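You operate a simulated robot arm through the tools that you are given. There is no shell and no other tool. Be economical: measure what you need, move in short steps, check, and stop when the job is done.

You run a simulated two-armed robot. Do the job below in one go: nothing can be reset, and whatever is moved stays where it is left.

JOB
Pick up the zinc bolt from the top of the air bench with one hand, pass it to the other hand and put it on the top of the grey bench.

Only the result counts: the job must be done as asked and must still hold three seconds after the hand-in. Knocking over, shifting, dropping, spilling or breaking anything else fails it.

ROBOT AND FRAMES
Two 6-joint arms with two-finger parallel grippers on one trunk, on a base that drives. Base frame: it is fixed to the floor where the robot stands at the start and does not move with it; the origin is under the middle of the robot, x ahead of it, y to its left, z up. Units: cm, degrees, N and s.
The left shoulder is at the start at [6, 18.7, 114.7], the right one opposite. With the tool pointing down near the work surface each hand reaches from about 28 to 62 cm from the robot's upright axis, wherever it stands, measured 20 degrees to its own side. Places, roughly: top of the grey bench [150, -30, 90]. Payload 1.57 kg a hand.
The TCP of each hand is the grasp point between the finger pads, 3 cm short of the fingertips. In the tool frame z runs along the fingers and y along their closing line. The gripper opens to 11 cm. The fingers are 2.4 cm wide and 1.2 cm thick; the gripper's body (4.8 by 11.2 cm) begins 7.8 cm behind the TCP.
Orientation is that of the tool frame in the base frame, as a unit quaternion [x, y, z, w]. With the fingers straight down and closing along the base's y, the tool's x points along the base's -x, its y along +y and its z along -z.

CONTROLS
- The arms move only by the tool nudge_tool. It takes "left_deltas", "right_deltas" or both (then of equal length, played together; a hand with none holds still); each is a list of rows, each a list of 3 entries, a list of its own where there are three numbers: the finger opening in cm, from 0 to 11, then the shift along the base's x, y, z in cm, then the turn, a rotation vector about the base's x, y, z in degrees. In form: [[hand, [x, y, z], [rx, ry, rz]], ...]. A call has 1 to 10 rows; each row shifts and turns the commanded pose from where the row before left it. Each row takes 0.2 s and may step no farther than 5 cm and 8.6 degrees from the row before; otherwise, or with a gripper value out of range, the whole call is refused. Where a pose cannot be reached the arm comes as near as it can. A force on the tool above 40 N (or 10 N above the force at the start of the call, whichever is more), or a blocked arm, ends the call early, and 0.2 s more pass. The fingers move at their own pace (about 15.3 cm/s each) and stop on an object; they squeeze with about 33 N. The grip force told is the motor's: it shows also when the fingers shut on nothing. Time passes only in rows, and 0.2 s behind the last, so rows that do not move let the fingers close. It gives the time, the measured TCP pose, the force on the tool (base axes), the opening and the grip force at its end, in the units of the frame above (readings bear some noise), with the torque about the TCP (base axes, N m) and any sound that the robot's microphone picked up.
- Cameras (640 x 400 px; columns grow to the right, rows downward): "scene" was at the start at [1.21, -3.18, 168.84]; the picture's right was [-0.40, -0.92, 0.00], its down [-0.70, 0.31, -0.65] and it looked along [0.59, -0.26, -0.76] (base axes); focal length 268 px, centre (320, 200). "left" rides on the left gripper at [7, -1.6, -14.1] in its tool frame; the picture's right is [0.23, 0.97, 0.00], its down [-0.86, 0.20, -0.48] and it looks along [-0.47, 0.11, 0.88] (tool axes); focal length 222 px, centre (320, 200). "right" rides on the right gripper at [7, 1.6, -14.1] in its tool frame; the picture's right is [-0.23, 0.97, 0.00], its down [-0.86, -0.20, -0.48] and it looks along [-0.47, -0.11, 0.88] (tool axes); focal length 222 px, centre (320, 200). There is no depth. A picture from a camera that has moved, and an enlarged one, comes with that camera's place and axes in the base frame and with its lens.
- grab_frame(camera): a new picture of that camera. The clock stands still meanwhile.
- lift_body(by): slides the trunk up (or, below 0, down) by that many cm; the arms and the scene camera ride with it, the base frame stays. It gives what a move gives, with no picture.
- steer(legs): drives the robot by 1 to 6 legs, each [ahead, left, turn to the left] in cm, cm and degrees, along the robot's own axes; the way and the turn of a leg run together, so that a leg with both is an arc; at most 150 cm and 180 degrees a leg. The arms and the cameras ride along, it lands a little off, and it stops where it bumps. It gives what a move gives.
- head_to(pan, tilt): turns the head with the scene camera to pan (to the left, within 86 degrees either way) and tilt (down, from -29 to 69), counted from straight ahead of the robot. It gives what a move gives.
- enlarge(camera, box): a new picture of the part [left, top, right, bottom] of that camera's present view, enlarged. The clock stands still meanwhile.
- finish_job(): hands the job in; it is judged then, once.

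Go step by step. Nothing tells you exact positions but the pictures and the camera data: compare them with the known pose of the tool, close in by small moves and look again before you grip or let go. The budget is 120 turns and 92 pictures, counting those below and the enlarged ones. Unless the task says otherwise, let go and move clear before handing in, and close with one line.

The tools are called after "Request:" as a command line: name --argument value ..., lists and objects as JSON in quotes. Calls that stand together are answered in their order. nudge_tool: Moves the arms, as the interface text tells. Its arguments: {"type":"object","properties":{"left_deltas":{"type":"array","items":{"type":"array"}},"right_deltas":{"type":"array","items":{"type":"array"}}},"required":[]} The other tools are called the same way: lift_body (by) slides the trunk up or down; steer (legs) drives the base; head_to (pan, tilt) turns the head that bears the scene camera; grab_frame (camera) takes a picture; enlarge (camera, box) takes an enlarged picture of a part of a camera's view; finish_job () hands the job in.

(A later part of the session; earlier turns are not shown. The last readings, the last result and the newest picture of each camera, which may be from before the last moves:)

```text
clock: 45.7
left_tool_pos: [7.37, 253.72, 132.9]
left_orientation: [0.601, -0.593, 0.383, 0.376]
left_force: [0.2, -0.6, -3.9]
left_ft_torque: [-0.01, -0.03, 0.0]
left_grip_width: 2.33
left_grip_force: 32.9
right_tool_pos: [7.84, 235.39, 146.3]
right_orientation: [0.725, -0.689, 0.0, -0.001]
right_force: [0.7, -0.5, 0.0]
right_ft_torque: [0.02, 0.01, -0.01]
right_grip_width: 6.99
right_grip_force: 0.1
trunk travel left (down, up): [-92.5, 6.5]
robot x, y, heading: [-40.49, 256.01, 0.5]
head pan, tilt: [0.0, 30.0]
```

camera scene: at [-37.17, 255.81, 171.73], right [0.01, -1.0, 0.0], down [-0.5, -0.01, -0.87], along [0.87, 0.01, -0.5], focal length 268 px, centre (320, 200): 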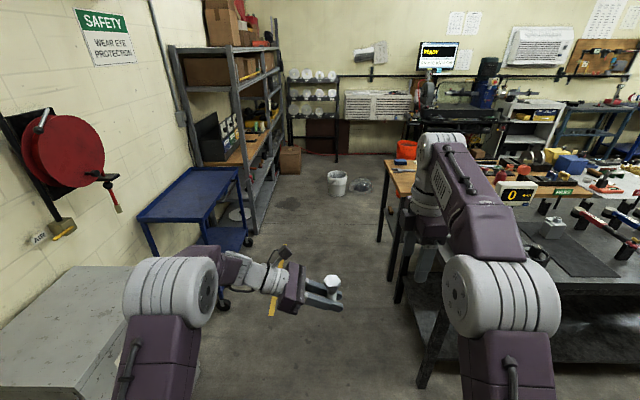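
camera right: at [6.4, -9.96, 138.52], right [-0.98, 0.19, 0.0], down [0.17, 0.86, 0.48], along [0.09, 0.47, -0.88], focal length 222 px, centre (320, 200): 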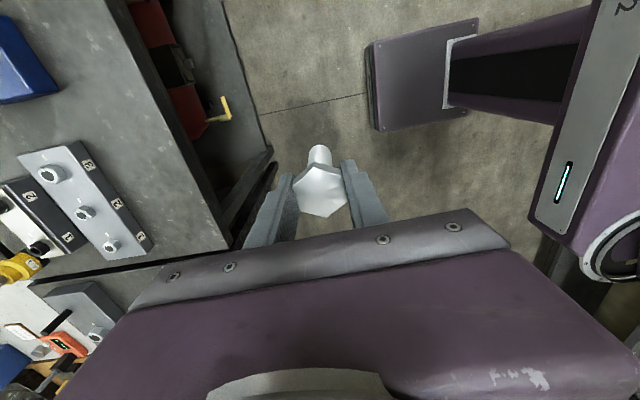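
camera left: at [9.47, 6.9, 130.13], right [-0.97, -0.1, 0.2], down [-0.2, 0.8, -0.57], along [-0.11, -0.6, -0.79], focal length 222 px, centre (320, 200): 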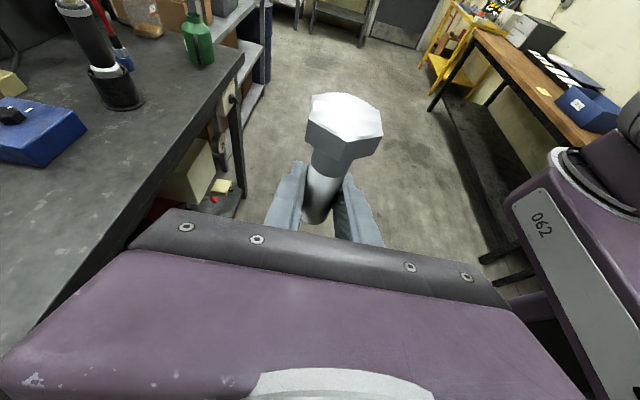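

The yellow strip is only floor tape; the aisle is free, with a bucket near (275, 236). I drive ahead, then turn round in the open spot.

Request:
steer --legs '[[110, 6, 0], [50, 0, 0]]'

Request:
grab_frame --camera "scene"

Request:
head_to --pan -55 --tilt 30

Request:
grab_frame --camera "scene"

```text
clock: 53.9
left_tool_pos: [167.78, 259.96, 132.99]
left_orientation: [-0.596, 0.596, -0.381, -0.378]
left_force: [-0.1, 0.0, -4.0]
left_ft_torque: [0.04, -0.01, 0.03]
left_grip_width: 2.31
left_grip_force: 33.2
right_tool_pos: [167.82, 241.69, 146.41]
right_orientation: [0.721, -0.693, 0.001, 0.0]
right_force: [-0.1, -0.1, 0.5]
right_ft_torque: [-0.01, -0.03, -0.02]
right_grip_width: 7.02
right_grip_force: 0.1
trunk travel left (down, up): [-92.5, 6.5]
robot x, y, heading: [120.34, 262.72, 0.1]
head pan, tilt: [0.0, 30.0]
```

```text
57 pictures are left
camera scene: at [123.14, 262.45, 186.73], right [0.0, -1.0, 0.0], down [-0.5, 0.0, -0.87], along [0.87, 0.0, -0.5], focal length 268 px, centre (320, 200)
```

scene: 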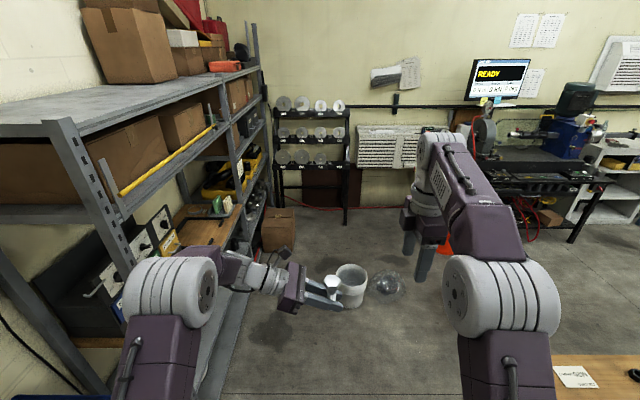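

```text
clock: 55.1
left_tool_pos: [167.93, 259.85, 132.99]
left_orientation: [0.597, -0.596, 0.381, 0.378]
left_force: [-0.4, 0.3, -3.8]
left_ft_torque: [0.03, 0.02, 0.01]
left_grip_width: 2.33
left_grip_force: 33.0
right_tool_pos: [168.13, 241.84, 146.44]
right_orientation: [0.721, -0.693, 0.0, 0.0]
right_force: [0.1, -0.1, 0.2]
right_ft_torque: [0.01, -0.02, 0.02]
right_grip_width: 6.98
right_grip_force: 0.0
trunk travel left (down, up): [-92.5, 6.5]
robot x, y, heading: [120.28, 262.41, 0.3]
head pan, tilt: [-55.0, 30.0]
```

```text
56 pictures are left
camera scene: at [119.55, 255.04, 186.73], right [-0.82, -0.58, 0.0], down [-0.29, 0.41, -0.87], along [0.5, -0.71, -0.5], focal length 268 px, centre (320, 200)
```

scene: 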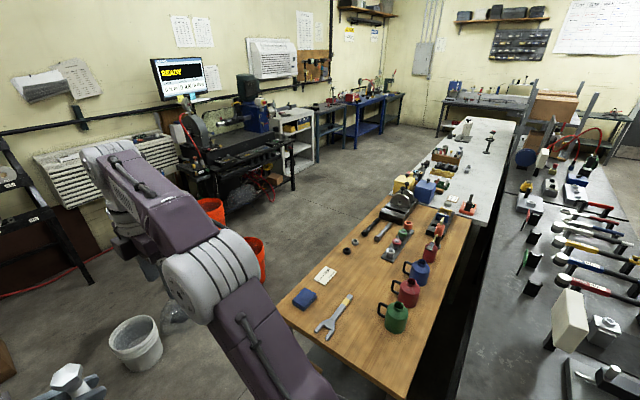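

The grey (light) bench spans about x 121–178 and I can serve it from its far side. I turn right about, then will back up to x≈214.

Request:
steer --legs '[[0, 0, -90], [0, 0, -90]]'

Request:
steer --legs '[[-94, 0, 0]]'

Request:
head_to --pan 60 --tilt 35

Request:
grab_frame --camera "scene"

```text
clock: 63.2
left_tool_pos: [72.53, 264.99, 132.98]
left_orientation: [0.596, 0.597, 0.379, -0.381]
left_force: [0.0, -0.6, -3.2]
left_ft_torque: [-0.05, -0.03, -0.01]
left_grip_width: 2.32
left_grip_force: 32.4
right_tool_pos: [72.44, 283.22, 146.35]
right_orientation: [0.693, 0.721, -0.001, -0.001]
right_force: [-0.1, 0.5, -0.2]
right_ft_torque: [0.01, 0.02, 0.05]
right_grip_width: 7.0
right_grip_force: 0.1
trunk travel left (down, up): [-92.5, 6.5]
robot x, y, heading: [120.3, 262.27, -180.3]
head pan, tilt: [-55.0, 30.0]
```

```text
clock: 68.1
left_tool_pos: [166.58, 265.35, 132.88]
left_orientation: [0.597, 0.596, 0.38, -0.38]
left_force: [0.1, 0.0, -4.2]
left_ft_torque: [0.03, -0.01, -0.01]
left_grip_width: 2.33
left_grip_force: 33.0
right_tool_pos: [166.46, 283.5, 146.33]
right_orientation: [0.695, 0.719, 0.0, 0.001]
right_force: [-0.8, 0.0, 0.6]
right_ft_torque: [-0.02, 0.0, -0.01]
right_grip_width: 7.01
right_grip_force: 0.2
trunk travel left (down, up): [-92.5, 6.5]
robot x, y, heading: [214.2, 262.6, 179.8]
head pan, tilt: [-55.0, 30.0]
```

```text
clock: 70.0
left_tool_pos: [166.63, 265.24, 132.92]
left_orientation: [0.597, 0.596, 0.38, -0.38]
left_force: [1.0, 0.6, -3.9]
left_ft_torque: [-0.01, 0.05, 0.01]
left_grip_width: 2.34
left_grip_force: 32.6
right_tool_pos: [166.59, 283.48, 146.47]
right_orientation: [0.695, 0.719, 0.0, 0.0]
right_force: [1.0, 0.7, -0.2]
right_ft_torque: [0.02, 0.01, 0.03]
right_grip_width: 6.99
right_grip_force: 0.1
trunk travel left (down, up): [-92.5, 6.5]
robot x, y, heading: [214.55, 262.31, 179.8]
head pan, tilt: [60.0, 35.0]
```

```text
55 pictures are left
camera scene: at [216.05, 254.77, 185.95], right [-0.86, 0.5, 0.0], down [0.29, 0.5, -0.82], along [-0.41, -0.71, -0.57], focal length 268 px, centre (320, 200)
```

scene: 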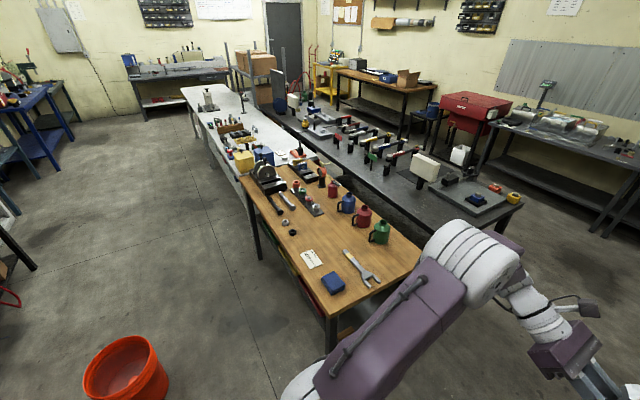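

The way along the far edge is free (orange bucket at x≈285). Strafing left along it to y≈40 and looking.

Request:
steer --legs '[[-1, 120, 0], [0, 100, 0]]'

Request:
head_to --pan 45 --tilt 45

Request:
grab_frame --camera "scene"

```text
clock: 80.9
left_tool_pos: [166.37, 45.23, 132.85]
left_orientation: [0.598, 0.596, 0.379, -0.379]
left_force: [0.1, -0.1, -4.5]
left_ft_torque: [0.02, -0.02, -0.04]
left_grip_width: 2.33
left_grip_force: 33.0
right_tool_pos: [166.27, 63.56, 146.3]
right_orientation: [0.696, 0.718, 0.0, -0.001]
right_force: [-0.5, -0.4, -0.5]
right_ft_torque: [-0.05, 0.0, -0.02]
right_grip_width: 6.99
right_grip_force: 0.0
trunk travel left (down, up): [-92.5, 6.5]
robot x, y, heading: [214.38, 42.35, 180.0]
head pan, tilt: [60.0, 35.0]
```

```text
clock: 81.7
left_tool_pos: [166.19, 45.16, 132.82]
left_orientation: [0.597, 0.596, 0.38, -0.38]
left_force: [0.2, 0.2, -3.6]
left_ft_torque: [-0.03, -0.02, 0.03]
left_grip_width: 2.31
left_grip_force: 32.6
right_tool_pos: [166.31, 63.35, 146.36]
right_orientation: [0.695, 0.719, 0.001, 0.0]
right_force: [0.0, 0.5, -0.6]
right_ft_torque: [0.0, -0.01, 0.01]
right_grip_width: 6.98
right_grip_force: 0.0
trunk travel left (down, up): [-92.5, 6.5]
robot x, y, heading: [214.2, 42.33, 179.7]
head pan, tilt: [45.0, 45.0]
```

```text
54 pictures are left
camera scene: at [214.32, 36.47, 184.47], right [-0.7, 0.71, 0.0], down [0.5, 0.5, -0.71], along [-0.5, -0.5, -0.71], focal length 268 px, centre (320, 200)
```

scene: 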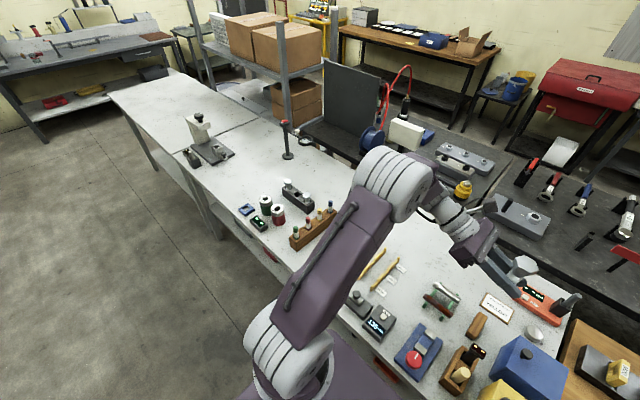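

A free area of the grey bench lies around [158, -72], between the white/black fixture (y≈-105) and the little reels (y≈-45). I strafe to there and look down at it.

Request:
steer --legs '[[0, 104, 0]]'

Request:
head_to --pan 12 --tilt 55

Request:
grab_frame --camera "scene"

```text
clock: 87.1
left_tool_pos: [166.04, -59.54, 132.78]
left_orientation: [0.597, 0.597, 0.379, -0.38]
left_force: [0.8, 0.0, -3.9]
left_ft_torque: [-0.02, 0.02, -0.01]
left_grip_width: 2.32
left_grip_force: 33.2
right_tool_pos: [166.0, -41.09, 146.37]
right_orientation: [0.693, 0.721, 0.0, 0.0]
right_force: [-0.3, 0.9, 0.0]
right_ft_torque: [0.0, -0.01, -0.03]
right_grip_width: 7.02
right_grip_force: 0.1
trunk travel left (down, up): [-92.5, 6.5]
robot x, y, heading: [213.72, -62.46, -180.2]
head pan, tilt: [45.0, 45.0]
```

```text
clock: 88.0
left_tool_pos: [166.02, -59.63, 132.94]
left_orientation: [0.595, 0.597, 0.379, -0.381]
left_force: [-0.1, -0.4, -2.7]
left_ft_torque: [-0.01, -0.02, 0.02]
left_grip_width: 2.31
left_grip_force: 33.2
right_tool_pos: [165.99, -41.46, 146.38]
right_orientation: [0.693, 0.721, 0.0, 0.001]
right_force: [0.0, 0.3, -0.2]
right_ft_torque: [0.01, 0.0, 0.01]
right_grip_width: 7.01
right_grip_force: 0.1
trunk travel left (down, up): [-92.5, 6.5]
robot x, y, heading: [213.84, -62.35, -179.8]
head pan, tilt: [12.0, 55.0]
```

```text
53 pictures are left
camera scene: at [212.82, -63.81, 183.13], right [-0.21, 0.98, 0.0], down [0.8, 0.17, -0.57], along [-0.56, -0.12, -0.82], focal length 268 px, centre (320, 200)
```

scene: 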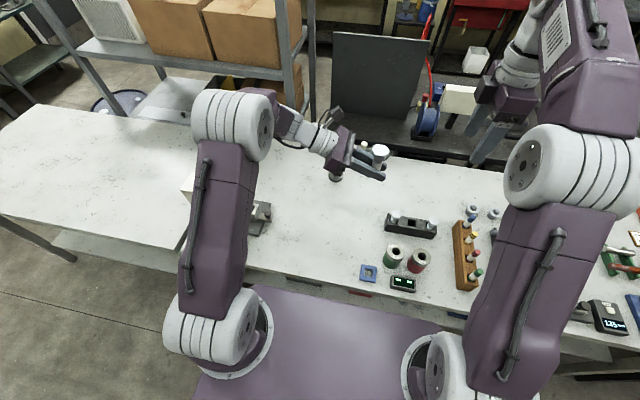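

The spot [160, -72] has over 20 cm free all round. I swing the left hand to point 45° forward so the arm stays clear of the fixture, and move over that spot.

Request:
nudge_tool --left_deltas '[[2, [-1, -2, 0], [0, 0, 7.5]], [2, [-1, -2, 0], [0, 0, 7.5]], [2, [-1, -2, 0], [0, 0, 7.5]], [2, [-1, -2, 0], [0, 0, 7.5]], [2, [-1, -2, 0], [0, 0, 7.5]], [2, [-1, -2.4, 0], [0, 0, 7.5]], [2, [0, 0, 0], [0, 0, 0]]]'

Request:
grab_frame --camera "scene"

Request:
grab_frame --camera "left"

```text
clock: 89.7
left_tool_pos: [160.03, -71.92, 132.86]
left_orientation: [0.322, 0.78, 0.204, -0.496]
left_force: [0.5, -0.2, -4.3]
left_ft_torque: [0.03, 0.02, 0.0]
left_grip_width: 2.31
left_grip_force: 33.0
right_tool_pos: [165.9, -41.31, 146.34]
right_orientation: [0.693, 0.721, -0.001, -0.001]
right_force: [0.1, 0.0, 0.4]
right_ft_torque: [0.0, -0.02, -0.03]
right_grip_width: 6.98
right_grip_force: 0.0
trunk travel left (down, up): [-92.5, 6.5]
robot x, y, heading: [213.7, -62.06, -180.1]
head pan, tilt: [12.0, 55.0]
```

```text
52 pictures are left
camera scene: at [212.79, -63.75, 183.12], right [-0.21, 0.98, 0.0], down [0.8, 0.17, -0.57], along [-0.56, -0.12, -0.82], focal length 268 px, centre (320, 200)
```

scene: 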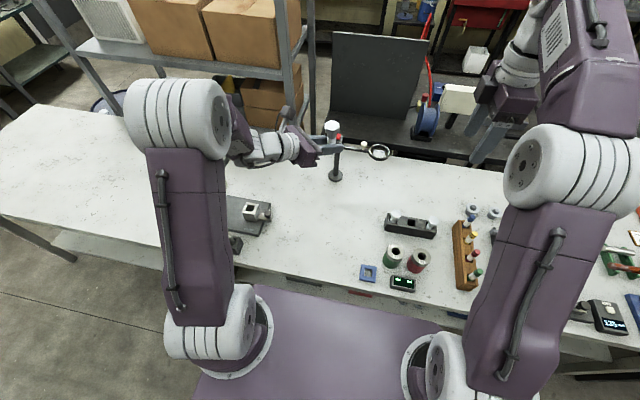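

```text
51 pictures are left
camera left: at [165.93, -80.17, 145.13], right [0.62, 0.76, 0.2], down [0.7, -0.42, -0.57], along [-0.35, 0.5, -0.79], focal length 222 px, centre (320, 200)
```

left: 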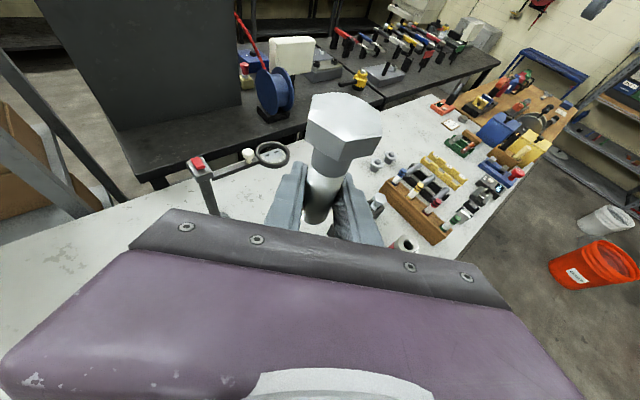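

Request:
lift_body --by -15

Request:
nudge_tool --left_deltas '[[2, [0, 0, -3], [0, 0, 0]], [2, [0, 0, -3], [0, 0, 0]], [2, [0, 0, -3], [0, 0, 0]], [2, [0, 0, -3], [0, 0, 0]], [2, [0, 0, -3], [0, 0, 0]], [2, [0, 0, -2], [0, 0, 0]], [2, [0, 0, 0], [0, 0, 0]]]'

Request:
grab_frame --camera "scene"

Request:
grab_frame --camera "left"

```text
clock: 91.4
left_tool_pos: [160.04, -71.83, 117.75]
left_orientation: [0.323, 0.779, 0.205, -0.497]
left_force: [-0.3, 0.0, -3.4]
left_ft_torque: [-0.02, 0.0, -0.01]
left_grip_width: 2.28
left_grip_force: 33.2
right_tool_pos: [165.99, -41.3, 131.34]
right_orientation: [0.693, 0.721, 0.0, -0.001]
right_force: [-0.8, 0.8, 0.3]
right_ft_torque: [-0.03, 0.01, 0.03]
right_grip_width: 7.0
right_grip_force: 0.0
trunk travel left (down, up): [-77.5, 21.5]
robot x, y, heading: [213.85, -61.82, -179.8]
head pan, tilt: [12.0, 55.0]
```

```text
clock: 93.0
left_tool_pos: [160.2, -72.04, 100.74]
left_orientation: [0.323, 0.779, 0.205, -0.497]
left_force: [0.2, -0.7, -5.5]
left_ft_torque: [0.0, 0.01, -0.01]
left_grip_width: 2.31
left_grip_force: 32.9
right_tool_pos: [165.97, -41.35, 131.31]
right_orientation: [0.694, 0.72, 0.0, 0.0]
right_force: [0.3, -0.5, -0.6]
right_ft_torque: [-0.03, -0.01, -0.05]
right_grip_width: 7.02
right_grip_force: 0.1
trunk travel left (down, up): [-77.5, 21.5]
robot x, y, heading: [213.65, -62.35, -179.9]
head pan, tilt: [12.0, 55.0]
```

```text
50 pictures are left
camera scene: at [212.84, -63.76, 168.13], right [-0.21, 0.98, 0.0], down [0.8, 0.17, -0.57], along [-0.56, -0.12, -0.82], focal length 268 px, centre (320, 200)
```

scene: 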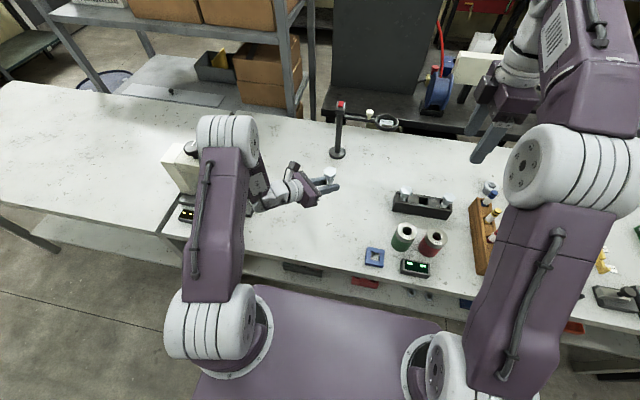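

```text
49 pictures are left
camera left: at [166.02, -80.21, 113.04], right [0.62, 0.76, 0.2], down [0.7, -0.42, -0.57], along [-0.35, 0.5, -0.79], focal length 222 px, centre (320, 200)
```

left: 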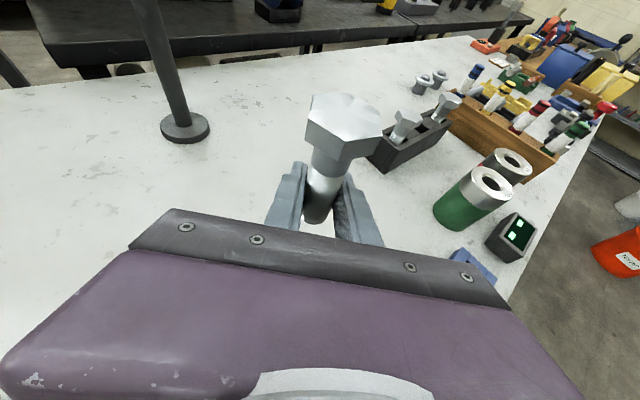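

Request:
enlarge --camera "scene" --box '[140, 90, 360, 230]'

```text
2.86 times, centred on (250, 160) of scene
camera zoom: at [212.84, -63.76, 168.13], right [-0.21, 0.98, 0.0], down [0.8, 0.17, -0.57], along [-0.56, -0.12, -0.82], focal length 766 px, centre (520, 314)
```

zoom: 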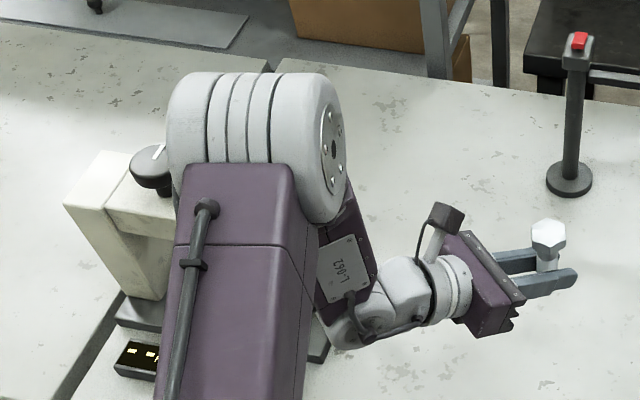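

The left elbow is near the white fixture, so I shift the whole robot 8 cm to its right before the final lowering; the spot y≈-64 is still free.

Request:
steer --legs '[[0, -8, 0]]'

Request:
nudge_tool --left_deltas '[[2, [0, 0, -2], [0, 0, 0]], [2, [0, 0, -2], [0, 0, 0]], [2, [0, 0, -1.5], [0, 0, 0]], [2, [0, 0, 0], [0, 0, 0]]]'

Request:
grab_frame --camera "scene"

Request:
enlarge --camera "scene" --box '[180, 110, 400, 250]'

Request:
grab_frame --camera "left"

```text
clock: 94.1
left_tool_pos: [160.08, -64.36, 100.81]
left_orientation: [0.32, 0.78, 0.205, -0.498]
left_force: [0.0, -0.1, -3.6]
left_ft_torque: [0.02, 0.0, -0.01]
left_grip_width: 2.3
left_grip_force: 32.9
right_tool_pos: [165.91, -33.83, 131.48]
right_orientation: [0.693, 0.721, 0.001, -0.001]
right_force: [0.2, -0.5, -1.2]
right_ft_torque: [0.03, 0.0, -0.01]
right_grip_width: 7.01
right_grip_force: 0.0
trunk travel left (down, up): [-77.5, 21.5]
robot x, y, heading: [213.6, -54.07, -180.0]
head pan, tilt: [12.0, 55.0]
```

```text
clock: 95.1
left_tool_pos: [160.19, -64.1, 95.43]
left_orientation: [0.321, 0.78, 0.204, -0.497]
left_force: [0.4, 0.0, -4.1]
left_ft_torque: [-0.01, -0.01, 0.0]
left_grip_width: 2.33
left_grip_force: 32.9
right_tool_pos: [165.9, -33.61, 131.36]
right_orientation: [0.693, 0.721, 0.0, 0.0]
right_force: [-0.7, -0.4, 0.5]
right_ft_torque: [0.04, -0.01, 0.03]
right_grip_width: 6.97
right_grip_force: 0.2
trunk travel left (down, up): [-77.5, 21.5]
robot x, y, heading: [213.35, -54.3, -180.0]
head pan, tilt: [12.0, 55.0]
```

```text
47 pictures are left
camera scene: at [212.82, -55.99, 168.12], right [-0.21, 0.98, 0.0], down [0.8, 0.17, -0.57], along [-0.56, -0.12, -0.82], focal length 268 px, centre (320, 200)
```

scene: 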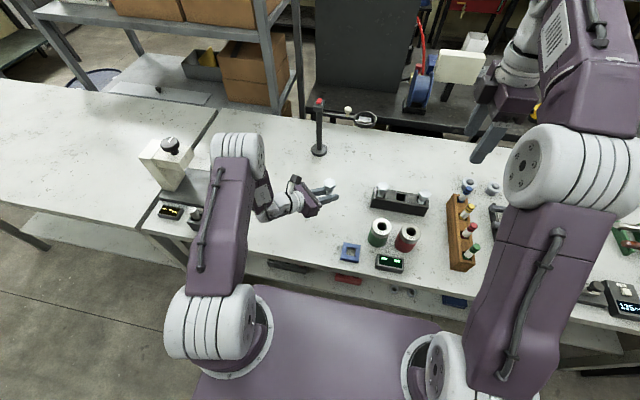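

```text
2.86 times, centred on (290, 180) of scene
camera zoom: at [212.82, -55.99, 168.12], right [-0.21, 0.98, 0.0], down [0.8, 0.17, -0.57], along [-0.56, -0.12, -0.82], focal length 766 px, centre (406, 257)
```

zoom: 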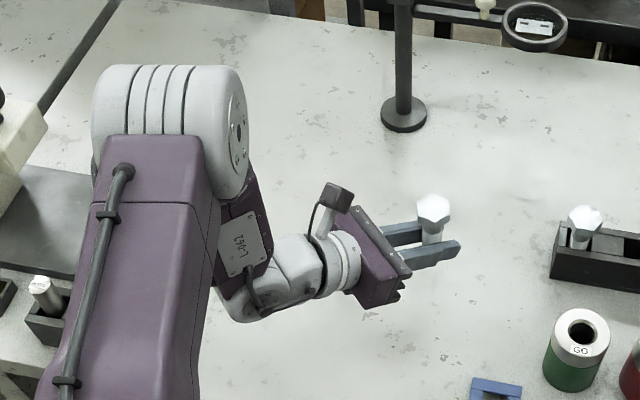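

```text
45 pictures are left
camera left: at [166.0, -72.34, 107.55], right [0.62, 0.76, 0.21], down [0.7, -0.42, -0.57], along [-0.35, 0.5, -0.79], focal length 222 px, centre (320, 200)
```

left: 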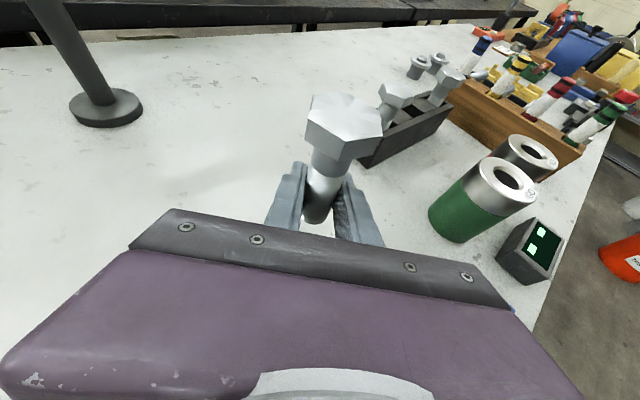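

Request:
nudge_tool --left_deltas '[[2, [0, 0, -0.6], [0, 0, 0]], [2, [0, 0, -0.5], [0, 0, 0]], [2, [0, 0, -0.4], [0, 0, 0]], [2, [0, 0, -0.3], [0, 0, 0]], [2, [0, 0, 0], [0, 0, 0]]]'

Request:
enlarge --camera "scene" --box '[270, 150, 390, 225]'

```text
clock: 96.3
left_tool_pos: [160.16, -64.17, 93.54]
left_orientation: [0.321, 0.78, 0.203, -0.497]
left_force: [0.1, 0.5, -3.6]
left_ft_torque: [-0.01, 0.0, 0.01]
left_grip_width: 2.34
left_grip_force: 32.9
right_tool_pos: [165.94, -33.52, 131.25]
right_orientation: [0.693, 0.721, 0.0, -0.001]
right_force: [-0.8, -0.1, 0.2]
right_ft_torque: [0.02, 0.01, -0.02]
right_grip_width: 7.02
right_grip_force: 0.1
trunk travel left (down, up): [-77.5, 21.5]
robot x, y, heading: [213.71, -54.29, -179.9]
head pan, tilt: [12.0, 55.0]
```

```text
5.33 times, centred on (330, 188) of scene
camera zoom: at [212.81, -55.88, 168.12], right [-0.21, 0.98, 0.0], down [0.8, 0.17, -0.57], along [-0.56, -0.12, -0.82], focal length 1429 px, centre (267, 267)
```

zoom: 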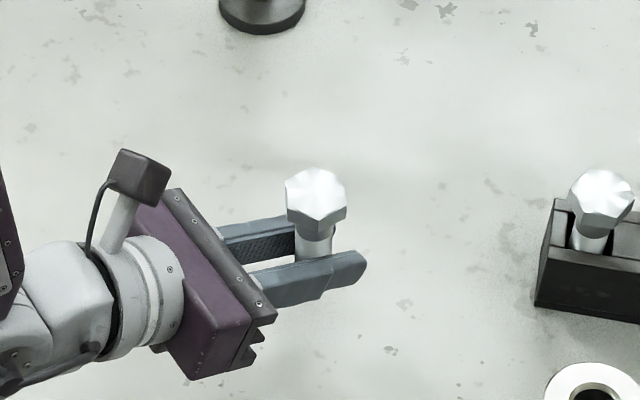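

Not yet touching. Creeping down in 1–2 mm steps, watching the force.

Request:
nudge_tool --left_deltas '[[2, [0, 0, -0.15], [0, 0, 0]], [2, [0, 0, -0.15], [0, 0, 0]], [2, [0, 0, 0], [0, 0, 0]]]'

Request:
nudge_tool --left_deltas '[[2, [0, 0, -0.1], [0, 0, 0]], [2, [0, 0, -0.1], [0, 0, 0]], [2, [0, 0, 0], [0, 0, 0]]]'

```text
clock: 97.1
left_tool_pos: [160.07, -64.21, 93.22]
left_orientation: [0.323, 0.78, 0.205, -0.496]
left_force: [-0.8, -0.3, -4.1]
left_ft_torque: [-0.01, -0.01, -0.02]
left_grip_width: 2.31
left_grip_force: 33.2
right_tool_pos: [165.82, -33.47, 131.41]
right_orientation: [0.693, 0.721, 0.0, 0.0]
right_force: [-1.1, 1.0, 0.3]
right_ft_torque: [-0.02, 0.01, 0.0]
right_grip_width: 6.99
right_grip_force: 0.0
trunk travel left (down, up): [-77.5, 21.5]
robot x, y, heading: [213.83, -54.51, -180.1]
head pan, tilt: [12.0, 55.0]
```

```text
clock: 97.9
left_tool_pos: [160.14, -64.15, 93.07]
left_orientation: [0.322, 0.78, 0.203, -0.496]
left_force: [0.1, -0.9, -3.0]
left_ft_torque: [-0.01, 0.03, 0.01]
left_grip_width: 2.33
left_grip_force: 32.9
right_tool_pos: [165.81, -33.63, 131.33]
right_orientation: [0.692, 0.722, 0.0, 0.001]
right_force: [0.7, 0.1, 0.0]
right_ft_torque: [-0.02, -0.02, 0.01]
right_grip_width: 7.01
right_grip_force: 0.0
trunk travel left (down, up): [-77.5, 21.5]
robot x, y, heading: [213.42, -54.11, -179.8]
head pan, tilt: [12.0, 55.0]
```

Request:
nudge_tool --left_deltas '[[2, [0, 0, -0.1], [0, 0, 0]], [2, [0, 0, -0.1], [0, 0, 0]], [2, [0, 0, 0], [0, 0, 0]]]'

Request:
nudge_tool --left_deltas '[[2, [0, 0, -0.1], [0, 0, 0]], [2, [0, 0, -0.1], [0, 0, 0]], [2, [0, 0, 0], [0, 0, 0]]]'

Request:
enlarge --camera "scene" --box '[290, 165, 354, 205]'

```text
clock: 98.7
left_tool_pos: [160.1, -64.13, 92.86]
left_orientation: [0.322, 0.78, 0.204, -0.497]
left_force: [-0.5, 0.2, -3.8]
left_ft_torque: [0.0, 0.0, 0.0]
left_grip_width: 2.31
left_grip_force: 33.0
right_tool_pos: [165.96, -33.4, 131.25]
right_orientation: [0.693, 0.721, 0.001, 0.001]
right_force: [0.3, -0.6, -0.9]
right_ft_torque: [-0.01, 0.02, 0.01]
right_grip_width: 6.96
right_grip_force: 0.0
trunk travel left (down, up): [-77.5, 21.5]
robot x, y, heading: [214.06, -54.04, -180.1]
head pan, tilt: [12.0, 55.0]
```

```text
clock: 99.5
left_tool_pos: [160.11, -64.17, 92.55]
left_orientation: [0.322, 0.779, 0.204, -0.498]
left_force: [0.5, -0.4, -4.0]
left_ft_torque: [-0.01, 0.01, 0.0]
left_grip_width: 2.33
left_grip_force: 33.4
right_tool_pos: [166.01, -33.52, 131.4]
right_orientation: [0.693, 0.721, 0.0, 0.0]
right_force: [-0.8, 0.0, -0.8]
right_ft_torque: [0.0, -0.01, 0.0]
right_grip_width: 7.03
right_grip_force: 0.0
trunk travel left (down, up): [-77.5, 21.5]
robot x, y, heading: [213.87, -54.06, -179.9]
head pan, tilt: [12.0, 55.0]
```

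```text
10.00 times, centred on (322, 185) of scene
camera zoom: at [212.81, -55.86, 168.12], right [-0.21, 0.98, 0.0], down [0.8, 0.17, -0.57], along [-0.56, -0.12, -0.82], focal length 2679 px, centre (300, 350)
```

zoom: 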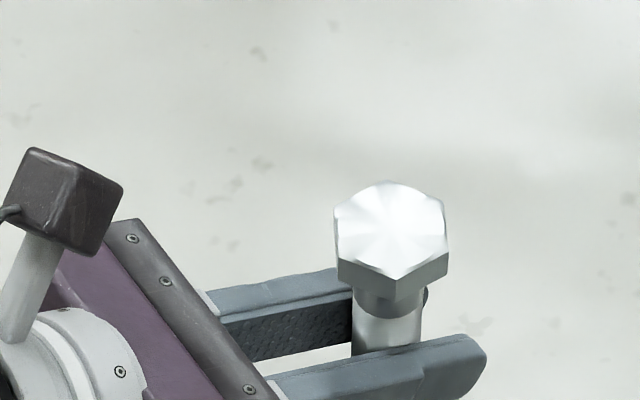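

Request:
nudge_tool --left_deltas '[[2, [0, 0, -0.15], [0, 0, 0]], [2, [0, 0, -0.15], [0, 0, 0]], [2, [0, 0, 0], [0, 0, 0]]]'

Request:
grab_frame --camera "left"

```text
clock: 100.3
left_tool_pos: [160.1, -64.14, 92.35]
left_orientation: [0.322, 0.78, 0.204, -0.497]
left_force: [-0.1, 0.5, -4.5]
left_ft_torque: [0.01, 0.03, 0.0]
left_grip_width: 2.33
left_grip_force: 33.1
right_tool_pos: [165.96, -33.47, 131.38]
right_orientation: [0.693, 0.721, 0.0, 0.0]
right_force: [1.1, 0.3, 0.7]
right_ft_torque: [-0.02, 0.01, 0.02]
right_grip_width: 6.98
right_grip_force: 0.0
trunk travel left (down, up): [-77.5, 21.5]
robot x, y, heading: [213.95, -54.39, -180.1]
head pan, tilt: [12.0, 55.0]
```

```text
42 pictures are left
camera left: at [165.99, -72.34, 104.55], right [0.62, 0.76, 0.2], down [0.7, -0.42, -0.57], along [-0.35, 0.5, -0.79], focal length 222 px, centre (320, 200)
```

left: 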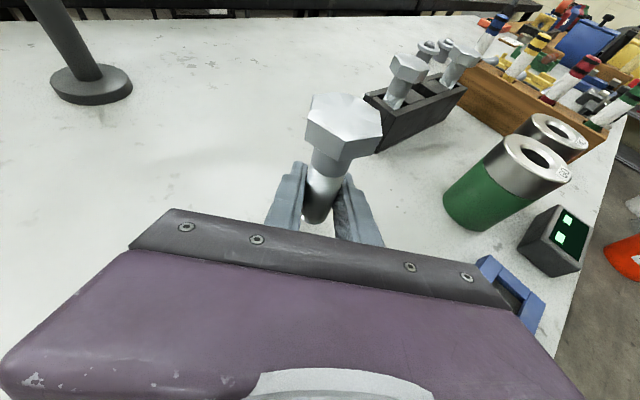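

No contact yet; parallax suggests this bench top is nearer z≈87–88. Continuing down gently.

Request:
nudge_tool --left_deltas '[[2, [0, 0, -0.2], [0, 0, 0]], [2, [0, 0, -0.2], [0, 0, 0]], [2, [0, 0, -0.1], [0, 0, 0]], [2, [0, 0, 0], [0, 0, 0]]]'

Request:
nudge_tool --left_deltas '[[2, [0, 0, -0.15], [0, 0, 0]], [2, [0, 0, -0.15], [0, 0, 0]], [2, [0, 0, 0], [0, 0, 0]]]'

Request:
nudge_tool --left_deltas '[[2, [0, 0, -0.15], [0, 0, 0]], [2, [0, 0, -0.1], [0, 0, 0]], [2, [0, 0, 0], [0, 0, 0]]]'

```text
clock: 101.3
left_tool_pos: [160.19, -64.12, 91.73]
left_orientation: [0.322, 0.779, 0.205, -0.497]
left_force: [-0.3, 0.4, -3.4]
left_ft_torque: [-0.03, -0.02, 0.02]
left_grip_width: 2.34
left_grip_force: 33.3
right_tool_pos: [165.93, -33.48, 131.51]
right_orientation: [0.693, 0.721, 0.0, 0.0]
right_force: [0.3, -0.3, 0.2]
right_ft_torque: [-0.03, 0.02, -0.03]
right_grip_width: 7.04
right_grip_force: 0.0
trunk travel left (down, up): [-77.5, 21.5]
robot x, y, heading: [213.65, -54.42, -180.0]
head pan, tilt: [12.0, 55.0]
```

```text
clock: 102.1
left_tool_pos: [160.1, -64.1, 91.45]
left_orientation: [0.323, 0.78, 0.205, -0.495]
left_force: [0.0, 0.1, -3.8]
left_ft_torque: [-0.01, -0.02, 0.02]
left_grip_width: 2.35
left_grip_force: 32.8
right_tool_pos: [165.87, -33.53, 131.35]
right_orientation: [0.693, 0.721, 0.0, 0.001]
right_force: [0.1, -0.9, 0.2]
right_ft_torque: [0.0, 0.0, 0.01]
right_grip_width: 7.02
right_grip_force: 0.0
trunk travel left (down, up): [-77.5, 21.5]
robot x, y, heading: [213.66, -54.33, -180.1]
head pan, tilt: [12.0, 55.0]
```

```text
clock: 102.9
left_tool_pos: [160.12, -64.03, 91.35]
left_orientation: [0.323, 0.78, 0.205, -0.496]
left_force: [0.1, -0.8, -3.7]
left_ft_torque: [0.03, -0.02, 0.0]
left_grip_width: 2.31
left_grip_force: 32.6
right_tool_pos: [165.96, -33.42, 131.27]
right_orientation: [0.693, 0.721, 0.0, 0.0]
right_force: [0.8, 0.3, -0.3]
right_ft_torque: [-0.02, 0.01, 0.0]
right_grip_width: 7.0
right_grip_force: 0.0
trunk travel left (down, up): [-77.5, 21.5]
robot x, y, heading: [213.71, -54.09, -180.0]
head pan, tilt: [12.0, 55.0]
```

Request:
nudge_tool --left_deltas '[[2, [0, 0, -0.15], [0, 0, 0]], [2, [0, 0, -0.15], [0, 0, 0]], [2, [0, 0, 0], [0, 0, 0]]]'

Request:
nudge_tool --left_deltas '[[2, [0, 0, -0.15], [0, 0, 0]], [2, [0, 0, -0.1], [0, 0, 0]], [2, [0, 0, 0], [0, 0, 0]]]'

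Request:
enlarge --camera "left" --box '[250, 80, 410, 260]'

```text
clock: 103.7
left_tool_pos: [160.1, -64.13, 90.9]
left_orientation: [0.322, 0.78, 0.204, -0.496]
left_force: [0.4, -0.2, -2.7]
left_ft_torque: [-0.02, 0.01, 0.01]
left_grip_width: 2.31
left_grip_force: 33.2
right_tool_pos: [166.0, -33.51, 131.41]
right_orientation: [0.693, 0.721, -0.001, 0.0]
right_force: [0.5, -0.3, -0.2]
right_ft_torque: [0.02, 0.04, 0.02]
right_grip_width: 6.97
right_grip_force: 0.1
trunk travel left (down, up): [-77.5, 21.5]
robot x, y, heading: [213.89, -54.42, -179.8]
head pan, tilt: [12.0, 55.0]
```

```text
clock: 104.5
left_tool_pos: [160.13, -64.17, 90.8]
left_orientation: [0.322, 0.78, 0.204, -0.497]
left_force: [-0.3, 0.2, -3.6]
left_ft_torque: [0.02, -0.02, 0.0]
left_grip_width: 2.31
left_grip_force: 32.5
right_tool_pos: [165.9, -33.47, 131.44]
right_orientation: [0.693, 0.721, 0.0, 0.0]
right_force: [-0.7, -1.5, -0.1]
right_ft_torque: [-0.01, 0.01, -0.01]
right_grip_width: 6.99
right_grip_force: 0.0
trunk travel left (down, up): [-77.5, 21.5]
robot x, y, heading: [213.39, -54.37, -180.1]
head pan, tilt: [12.0, 55.0]
```

```text
2.22 times, centred on (330, 170) of left
camera zoom: at [165.99, -72.33, 102.94], right [0.62, 0.76, 0.2], down [0.7, -0.42, -0.57], along [-0.35, 0.5, -0.79], focal length 494 px, centre (298, 267)
```

zoom: 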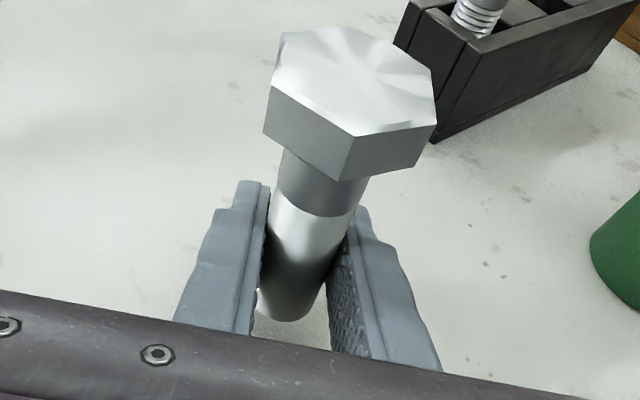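

Request:
nudge_tool --left_deltas '[[2, [0, 0, -0.15], [0, 0, 0]], [2, [0, 0, -0.15], [0, 0, 0]], [2, [0, 0, 0], [0, 0, 0]]]'

Request:
nudge_tool --left_deltas '[[2, [0, 0, -0.15], [0, 0, 0]], [2, [0, 0, -0.1], [0, 0, 0]], [2, [0, 0, 0], [0, 0, 0]]]'

Request:
nudge_tool --left_deltas '[[2, [0, 0, -0.15], [0, 0, 0]], [2, [0, 0, -0.1], [0, 0, 0]], [2, [0, 0, 0], [0, 0, 0]]]'

```text
clock: 105.3
left_tool_pos: [160.3, -64.18, 90.45]
left_orientation: [0.322, 0.78, 0.204, -0.495]
left_force: [0.5, -0.1, -4.5]
left_ft_torque: [-0.01, 0.0, -0.02]
left_grip_width: 2.33
left_grip_force: 33.2
right_tool_pos: [165.96, -33.54, 131.55]
right_orientation: [0.693, 0.721, 0.0, 0.0]
right_force: [-0.6, -0.9, 0.3]
right_ft_torque: [0.02, 0.0, 0.01]
right_grip_width: 7.0
right_grip_force: 0.0
trunk travel left (down, up): [-77.5, 21.5]
robot x, y, heading: [213.76, -54.2, -179.8]
head pan, tilt: [12.0, 55.0]
```

```text
clock: 106.1
left_tool_pos: [160.28, -64.08, 90.2]
left_orientation: [0.322, 0.78, 0.204, -0.496]
left_force: [0.0, -0.2, -3.2]
left_ft_torque: [-0.02, -0.01, 0.0]
left_grip_width: 2.3
left_grip_force: 32.8
right_tool_pos: [165.89, -33.46, 131.36]
right_orientation: [0.692, 0.721, 0.001, 0.0]
right_force: [0.4, 0.6, 1.0]
right_ft_torque: [0.03, 0.03, -0.01]
right_grip_width: 7.0
right_grip_force: 0.1
trunk travel left (down, up): [-77.5, 21.5]
robot x, y, heading: [213.92, -54.38, -179.9]
head pan, tilt: [12.0, 55.0]
```

```text
clock: 106.9
left_tool_pos: [160.06, -64.14, 89.81]
left_orientation: [0.322, 0.78, 0.204, -0.497]
left_force: [-0.7, -0.2, -3.4]
left_ft_torque: [-0.01, -0.02, -0.03]
left_grip_width: 2.32
left_grip_force: 32.8
right_tool_pos: [165.92, -33.47, 131.45]
right_orientation: [0.692, 0.722, 0.0, 0.001]
right_force: [-0.2, 0.2, -0.7]
right_ft_torque: [0.02, -0.01, 0.02]
right_grip_width: 7.0
right_grip_force: 0.1
trunk travel left (down, up): [-77.5, 21.5]
robot x, y, heading: [213.68, -54.23, -179.8]
head pan, tilt: [12.0, 55.0]
```

Request:
grab_frame --camera "left"

Request:
enlarge --camera "scene" --box '[270, 120, 430, 220]'

```text
40 pictures are left
camera left: at [166.01, -72.35, 102.11], right [0.62, 0.76, 0.2], down [0.7, -0.42, -0.57], along [-0.35, 0.5, -0.79], focal length 222 px, centre (320, 200)
```

left: 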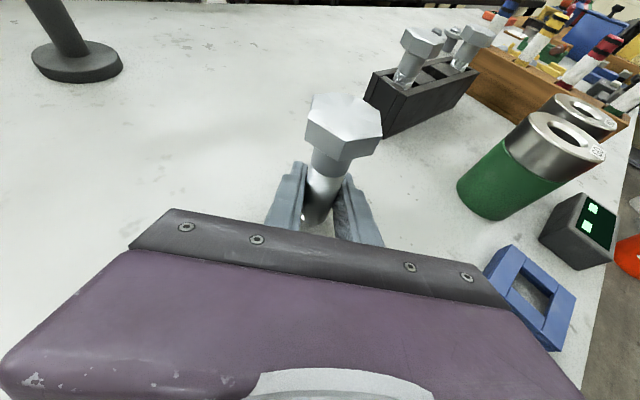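

```text
4.00 times, centred on (350, 170) of scene
camera zoom: at [212.81, -55.86, 168.12], right [-0.21, 0.98, 0.0], down [0.8, 0.17, -0.57], along [-0.56, -0.12, -0.82], focal length 1072 px, centre (200, 320)
```

zoom: 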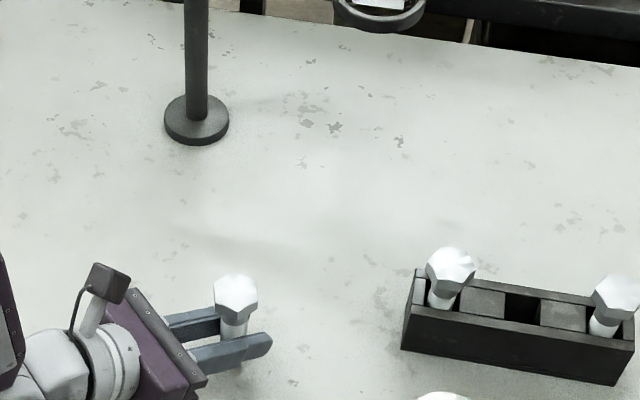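

Cross-measured, the bench top is at z≈86, so contact is close. Continuing.

Request:
nudge_tool --left_deltas '[[2, [0, 0, -0.15], [0, 0, 0]], [2, [0, 0, -0.1], [0, 0, 0]], [2, [0, 0, 0], [0, 0, 0]]]'

Request:
nudge_tool --left_deltas '[[2, [0, 0, -0.1], [0, 0, 0]], [2, [0, 0, -0.1], [0, 0, 0]], [2, [0, 0, 0], [0, 0, 0]]]'

Request:
nudge_tool --left_deltas '[[2, [0, 0, -0.1], [0, 0, 0]], [2, [0, 0, -0.1], [0, 0, 0]], [2, [0, 0, 0], [0, 0, 0]]]'

```text
clock: 107.7
left_tool_pos: [160.09, -64.2, 89.7]
left_orientation: [0.322, 0.78, 0.204, -0.496]
left_force: [-0.6, -0.9, -3.7]
left_ft_torque: [0.0, 0.03, -0.04]
left_grip_width: 2.27
left_grip_force: 32.8
right_tool_pos: [165.91, -33.47, 131.41]
right_orientation: [0.693, 0.721, 0.0, 0.0]
right_force: [-0.7, 0.3, -0.7]
right_ft_torque: [-0.01, 0.0, -0.02]
right_grip_width: 7.0
right_grip_force: 0.0
trunk travel left (down, up): [-77.5, 21.5]
robot x, y, heading: [214.09, -53.94, -180.1]
head pan, tilt: [12.0, 55.0]
```

```text
clock: 108.5
left_tool_pos: [160.11, -64.17, 89.55]
left_orientation: [0.323, 0.78, 0.205, -0.496]
left_force: [0.2, -0.6, -4.3]
left_ft_torque: [-0.01, -0.03, -0.03]
left_grip_width: 2.31
left_grip_force: 33.2
right_tool_pos: [165.92, -33.47, 131.36]
right_orientation: [0.692, 0.722, 0.0, 0.0]
right_force: [-0.7, -0.5, 0.5]
right_ft_torque: [-0.02, -0.03, 0.0]
right_grip_width: 7.0
right_grip_force: 0.0
trunk travel left (down, up): [-77.5, 21.5]
robot x, y, heading: [214.08, -54.23, -179.7]
head pan, tilt: [12.0, 55.0]
```

```text
clock: 109.3
left_tool_pos: [160.16, -64.1, 89.32]
left_orientation: [0.322, 0.78, 0.204, -0.497]
left_force: [0.2, -0.9, -4.0]
left_ft_torque: [0.01, 0.0, -0.01]
left_grip_width: 2.33
left_grip_force: 33.0
right_tool_pos: [165.98, -33.35, 131.45]
right_orientation: [0.693, 0.721, 0.0, 0.0]
right_force: [0.8, -0.8, 0.8]
right_ft_torque: [-0.01, 0.03, 0.01]
right_grip_width: 6.99
right_grip_force: 0.1
trunk travel left (down, up): [-77.5, 21.5]
robot x, y, heading: [213.99, -54.29, -179.9]
head pan, tilt: [12.0, 55.0]
```

Request:
nudge_tool --left_deltas '[[2, [0, 0, -0.1], [0, 0, 0]], [2, [0, 0, -0.1], [0, 0, 0]], [2, [0, 0, 0], [0, 0, 0]]]'

Request:
nudge_tool --left_deltas '[[2, [0, 0, -0.1], [0, 0, 0]], [2, [0, 0, -0.1], [0, 0, 0]], [2, [0, 0, 0], [0, 0, 0]]]'

Request:
nudge_tool --left_deltas '[[2, [0, 0, -0.1], [0, 0, 0]], [2, [0, 0, -0.1], [0, 0, 0]], [2, [0, 0, 0], [0, 0, 0]]]'

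```text
clock: 110.1
left_tool_pos: [160.2, -64.05, 89.05]
left_orientation: [0.322, 0.78, 0.204, -0.497]
left_force: [0.6, -0.3, -3.7]
left_ft_torque: [0.0, -0.02, 0.02]
left_grip_width: 2.35
left_grip_force: 32.8
right_tool_pos: [165.87, -33.45, 131.42]
right_orientation: [0.693, 0.721, 0.0, 0.0]
right_force: [0.4, -0.1, -0.8]
right_ft_torque: [-0.01, 0.0, -0.01]
right_grip_width: 7.02
right_grip_force: 0.1
trunk travel left (down, up): [-77.5, 21.5]
robot x, y, heading: [213.61, -54.56, -180.0]
head pan, tilt: [12.0, 55.0]
```

```text
clock: 110.9
left_tool_pos: [160.12, -64.02, 89.1]
left_orientation: [0.322, 0.779, 0.204, -0.498]
left_force: [-1.1, -0.7, 9.2]
left_ft_torque: [-0.06, -0.08, 0.0]
left_grip_width: 2.33
left_grip_force: 32.9
right_tool_pos: [166.1, -33.56, 131.44]
right_orientation: [0.693, 0.721, -0.001, -0.001]
right_force: [0.5, 0.4, 0.5]
right_ft_torque: [-0.02, -0.01, -0.02]
right_grip_width: 6.99
right_grip_force: 0.2
trunk travel left (down, up): [-77.5, 21.5]
robot x, y, heading: [214.03, -54.27, -179.7]
head pan, tilt: [12.0, 55.0]
```

```text
clock: 111.7
left_tool_pos: [160.18, -64.08, 88.89]
left_orientation: [0.322, 0.778, 0.203, -0.499]
left_force: [-5.3, -1.6, 22.2]
left_ft_torque: [-0.02, 0.04, 0.05]
left_grip_width: 2.31
left_grip_force: 33.2
right_tool_pos: [166.12, -33.47, 131.53]
right_orientation: [0.693, 0.721, 0.0, -0.001]
right_force: [0.3, 0.7, 0.4]
right_ft_torque: [0.01, 0.04, 0.0]
right_grip_width: 7.0
right_grip_force: 0.0
trunk travel left (down, up): [-77.5, 21.5]
robot x, y, heading: [213.9, -54.13, -180.1]
head pan, tilt: [12.0, 55.0]
```

Contact is made. I relieve the push by 1.5 mm, look, then open.

Request:
nudge_tool --left_deltas '[[2, [0, 0, 0.15], [0, 0, 0]], [2, [0, 0, 0], [0, 0, 0]]]'

Request:
enlarge --camera "scene" --box '[270, 150, 390, 225]'

Request:
enlarge --camera "left" --box '[230, 70, 430, 260]'

```text
clock: 112.3
left_tool_pos: [160.27, -64.1, 88.94]
left_orientation: [0.322, 0.779, 0.204, -0.497]
left_force: [-6.8, -3.1, 13.6]
left_ft_torque: [0.04, 0.18, 0.08]
left_grip_width: 2.31
left_grip_force: 33.1
right_tool_pos: [166.03, -33.43, 131.53]
right_orientation: [0.693, 0.721, 0.0, -0.001]
right_force: [0.5, -0.8, -0.5]
right_ft_torque: [-0.03, -0.02, -0.04]
right_grip_width: 7.0
right_grip_force: 0.1
trunk travel left (down, up): [-77.5, 21.5]
robot x, y, heading: [214.29, -54.24, -180.0]
head pan, tilt: [12.0, 55.0]
```

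```text
5.33 times, centred on (330, 188) of scene
camera zoom: at [212.98, -55.86, 168.12], right [-0.21, 0.98, 0.0], down [0.8, 0.17, -0.57], along [-0.56, -0.12, -0.82], focal length 1429 px, centre (267, 267)
```

zoom: 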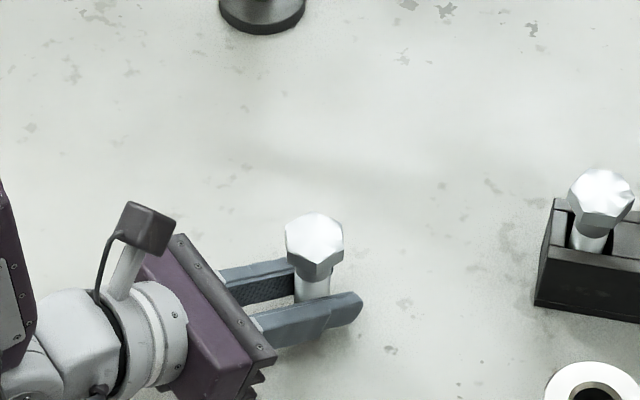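

```text
2.11 times, centred on (330, 165) of left
camera zoom: at [166.1, -72.34, 101.11], right [0.62, 0.76, 0.2], down [0.7, -0.42, -0.57], along [-0.35, 0.5, -0.79], focal length 468 px, centre (299, 274)
```

zoom: 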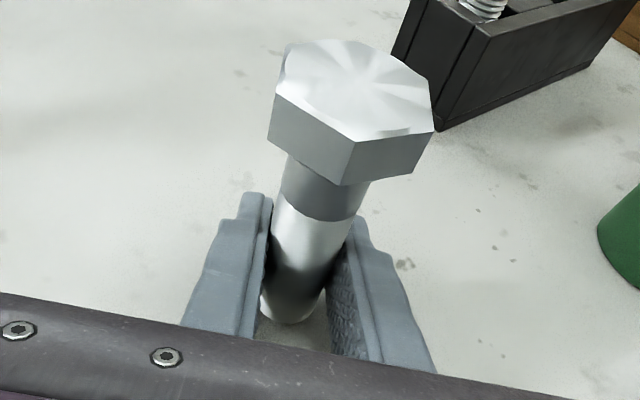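

Request:
nudge_tool --left_deltas '[[2, [0, 0, 0.1], [0, 0, 0]], [2, [0, 0, 0], [0, 0, 0]]]'

```text
clock: 112.9
left_tool_pos: [160.27, -64.03, 88.99]
left_orientation: [0.322, 0.78, 0.205, -0.496]
left_force: [-3.6, -2.0, 6.9]
left_ft_torque: [-0.01, 0.17, -0.01]
left_grip_width: 2.31
left_grip_force: 32.6
right_tool_pos: [165.99, -33.42, 131.44]
right_orientation: [0.692, 0.721, 0.0, 0.001]
right_force: [-0.1, 0.0, -0.7]
right_ft_torque: [-0.01, -0.03, -0.01]
right_grip_width: 6.98
right_grip_force: 0.1
trunk travel left (down, up): [-77.5, 21.5]
robot x, y, heading: [213.72, -54.06, -180.1]
head pan, tilt: [12.0, 55.0]
```

Request:
nudge_tool --left_deltas '[[2, [0, 0, 0.05], [0, 0, 0]], [2.6, [0, 0, 0], [0, 0, 0]], [3.2, [0, 0, 0], [0, 0, 0]], [4.5, [0, 0, 0], [0, 0, 0]], [6.5, [0, 0, 0], [0, 0, 0]], [6.5, [0, 0, 0], [0, 0, 0]]]'

Request:
enlarge --camera "left" --box '[230, 70, 430, 260]'

Request:
enlarge --camera "scene" --box '[270, 150, 390, 225]'

```text
clock: 114.3
left_tool_pos: [160.28, -64.11, 88.98]
left_orientation: [0.321, 0.78, 0.204, -0.497]
left_force: [-0.2, 0.8, -0.3]
left_ft_torque: [0.01, 0.01, -0.01]
left_grip_width: 6.5
left_grip_force: 0.1
right_tool_pos: [165.99, -33.51, 131.45]
right_orientation: [0.693, 0.72, 0.001, 0.0]
right_force: [0.0, 0.9, 0.0]
right_ft_torque: [0.01, -0.03, -0.02]
right_grip_width: 7.0
right_grip_force: 0.1
trunk travel left (down, up): [-77.5, 21.5]
robot x, y, heading: [213.47, -54.33, -179.9]
head pan, tilt: [12.0, 55.0]
```

```text
2.11 times, centred on (330, 165) of left
camera zoom: at [166.04, -72.33, 101.25], right [0.62, 0.76, 0.2], down [0.7, -0.42, -0.57], along [-0.35, 0.5, -0.79], focal length 468 px, centre (299, 274)
```

zoom: 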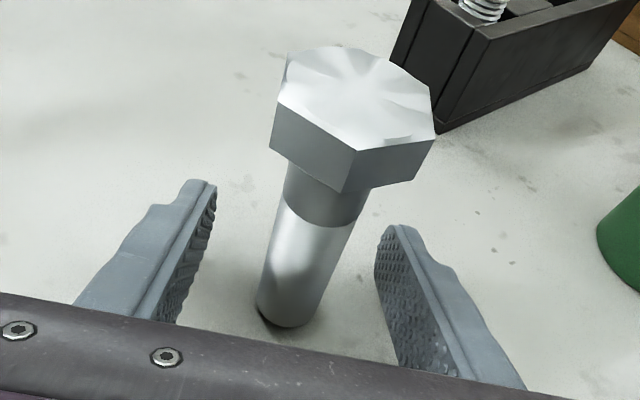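

```text
5.33 times, centred on (330, 188) of scene
camera zoom: at [212.87, -55.85, 168.13], right [-0.21, 0.98, 0.0], down [0.8, 0.17, -0.57], along [-0.56, -0.12, -0.82], focal length 1429 px, centre (267, 267)
```

zoom: 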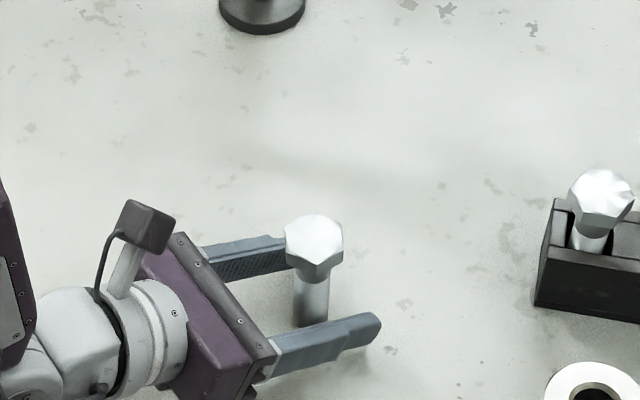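

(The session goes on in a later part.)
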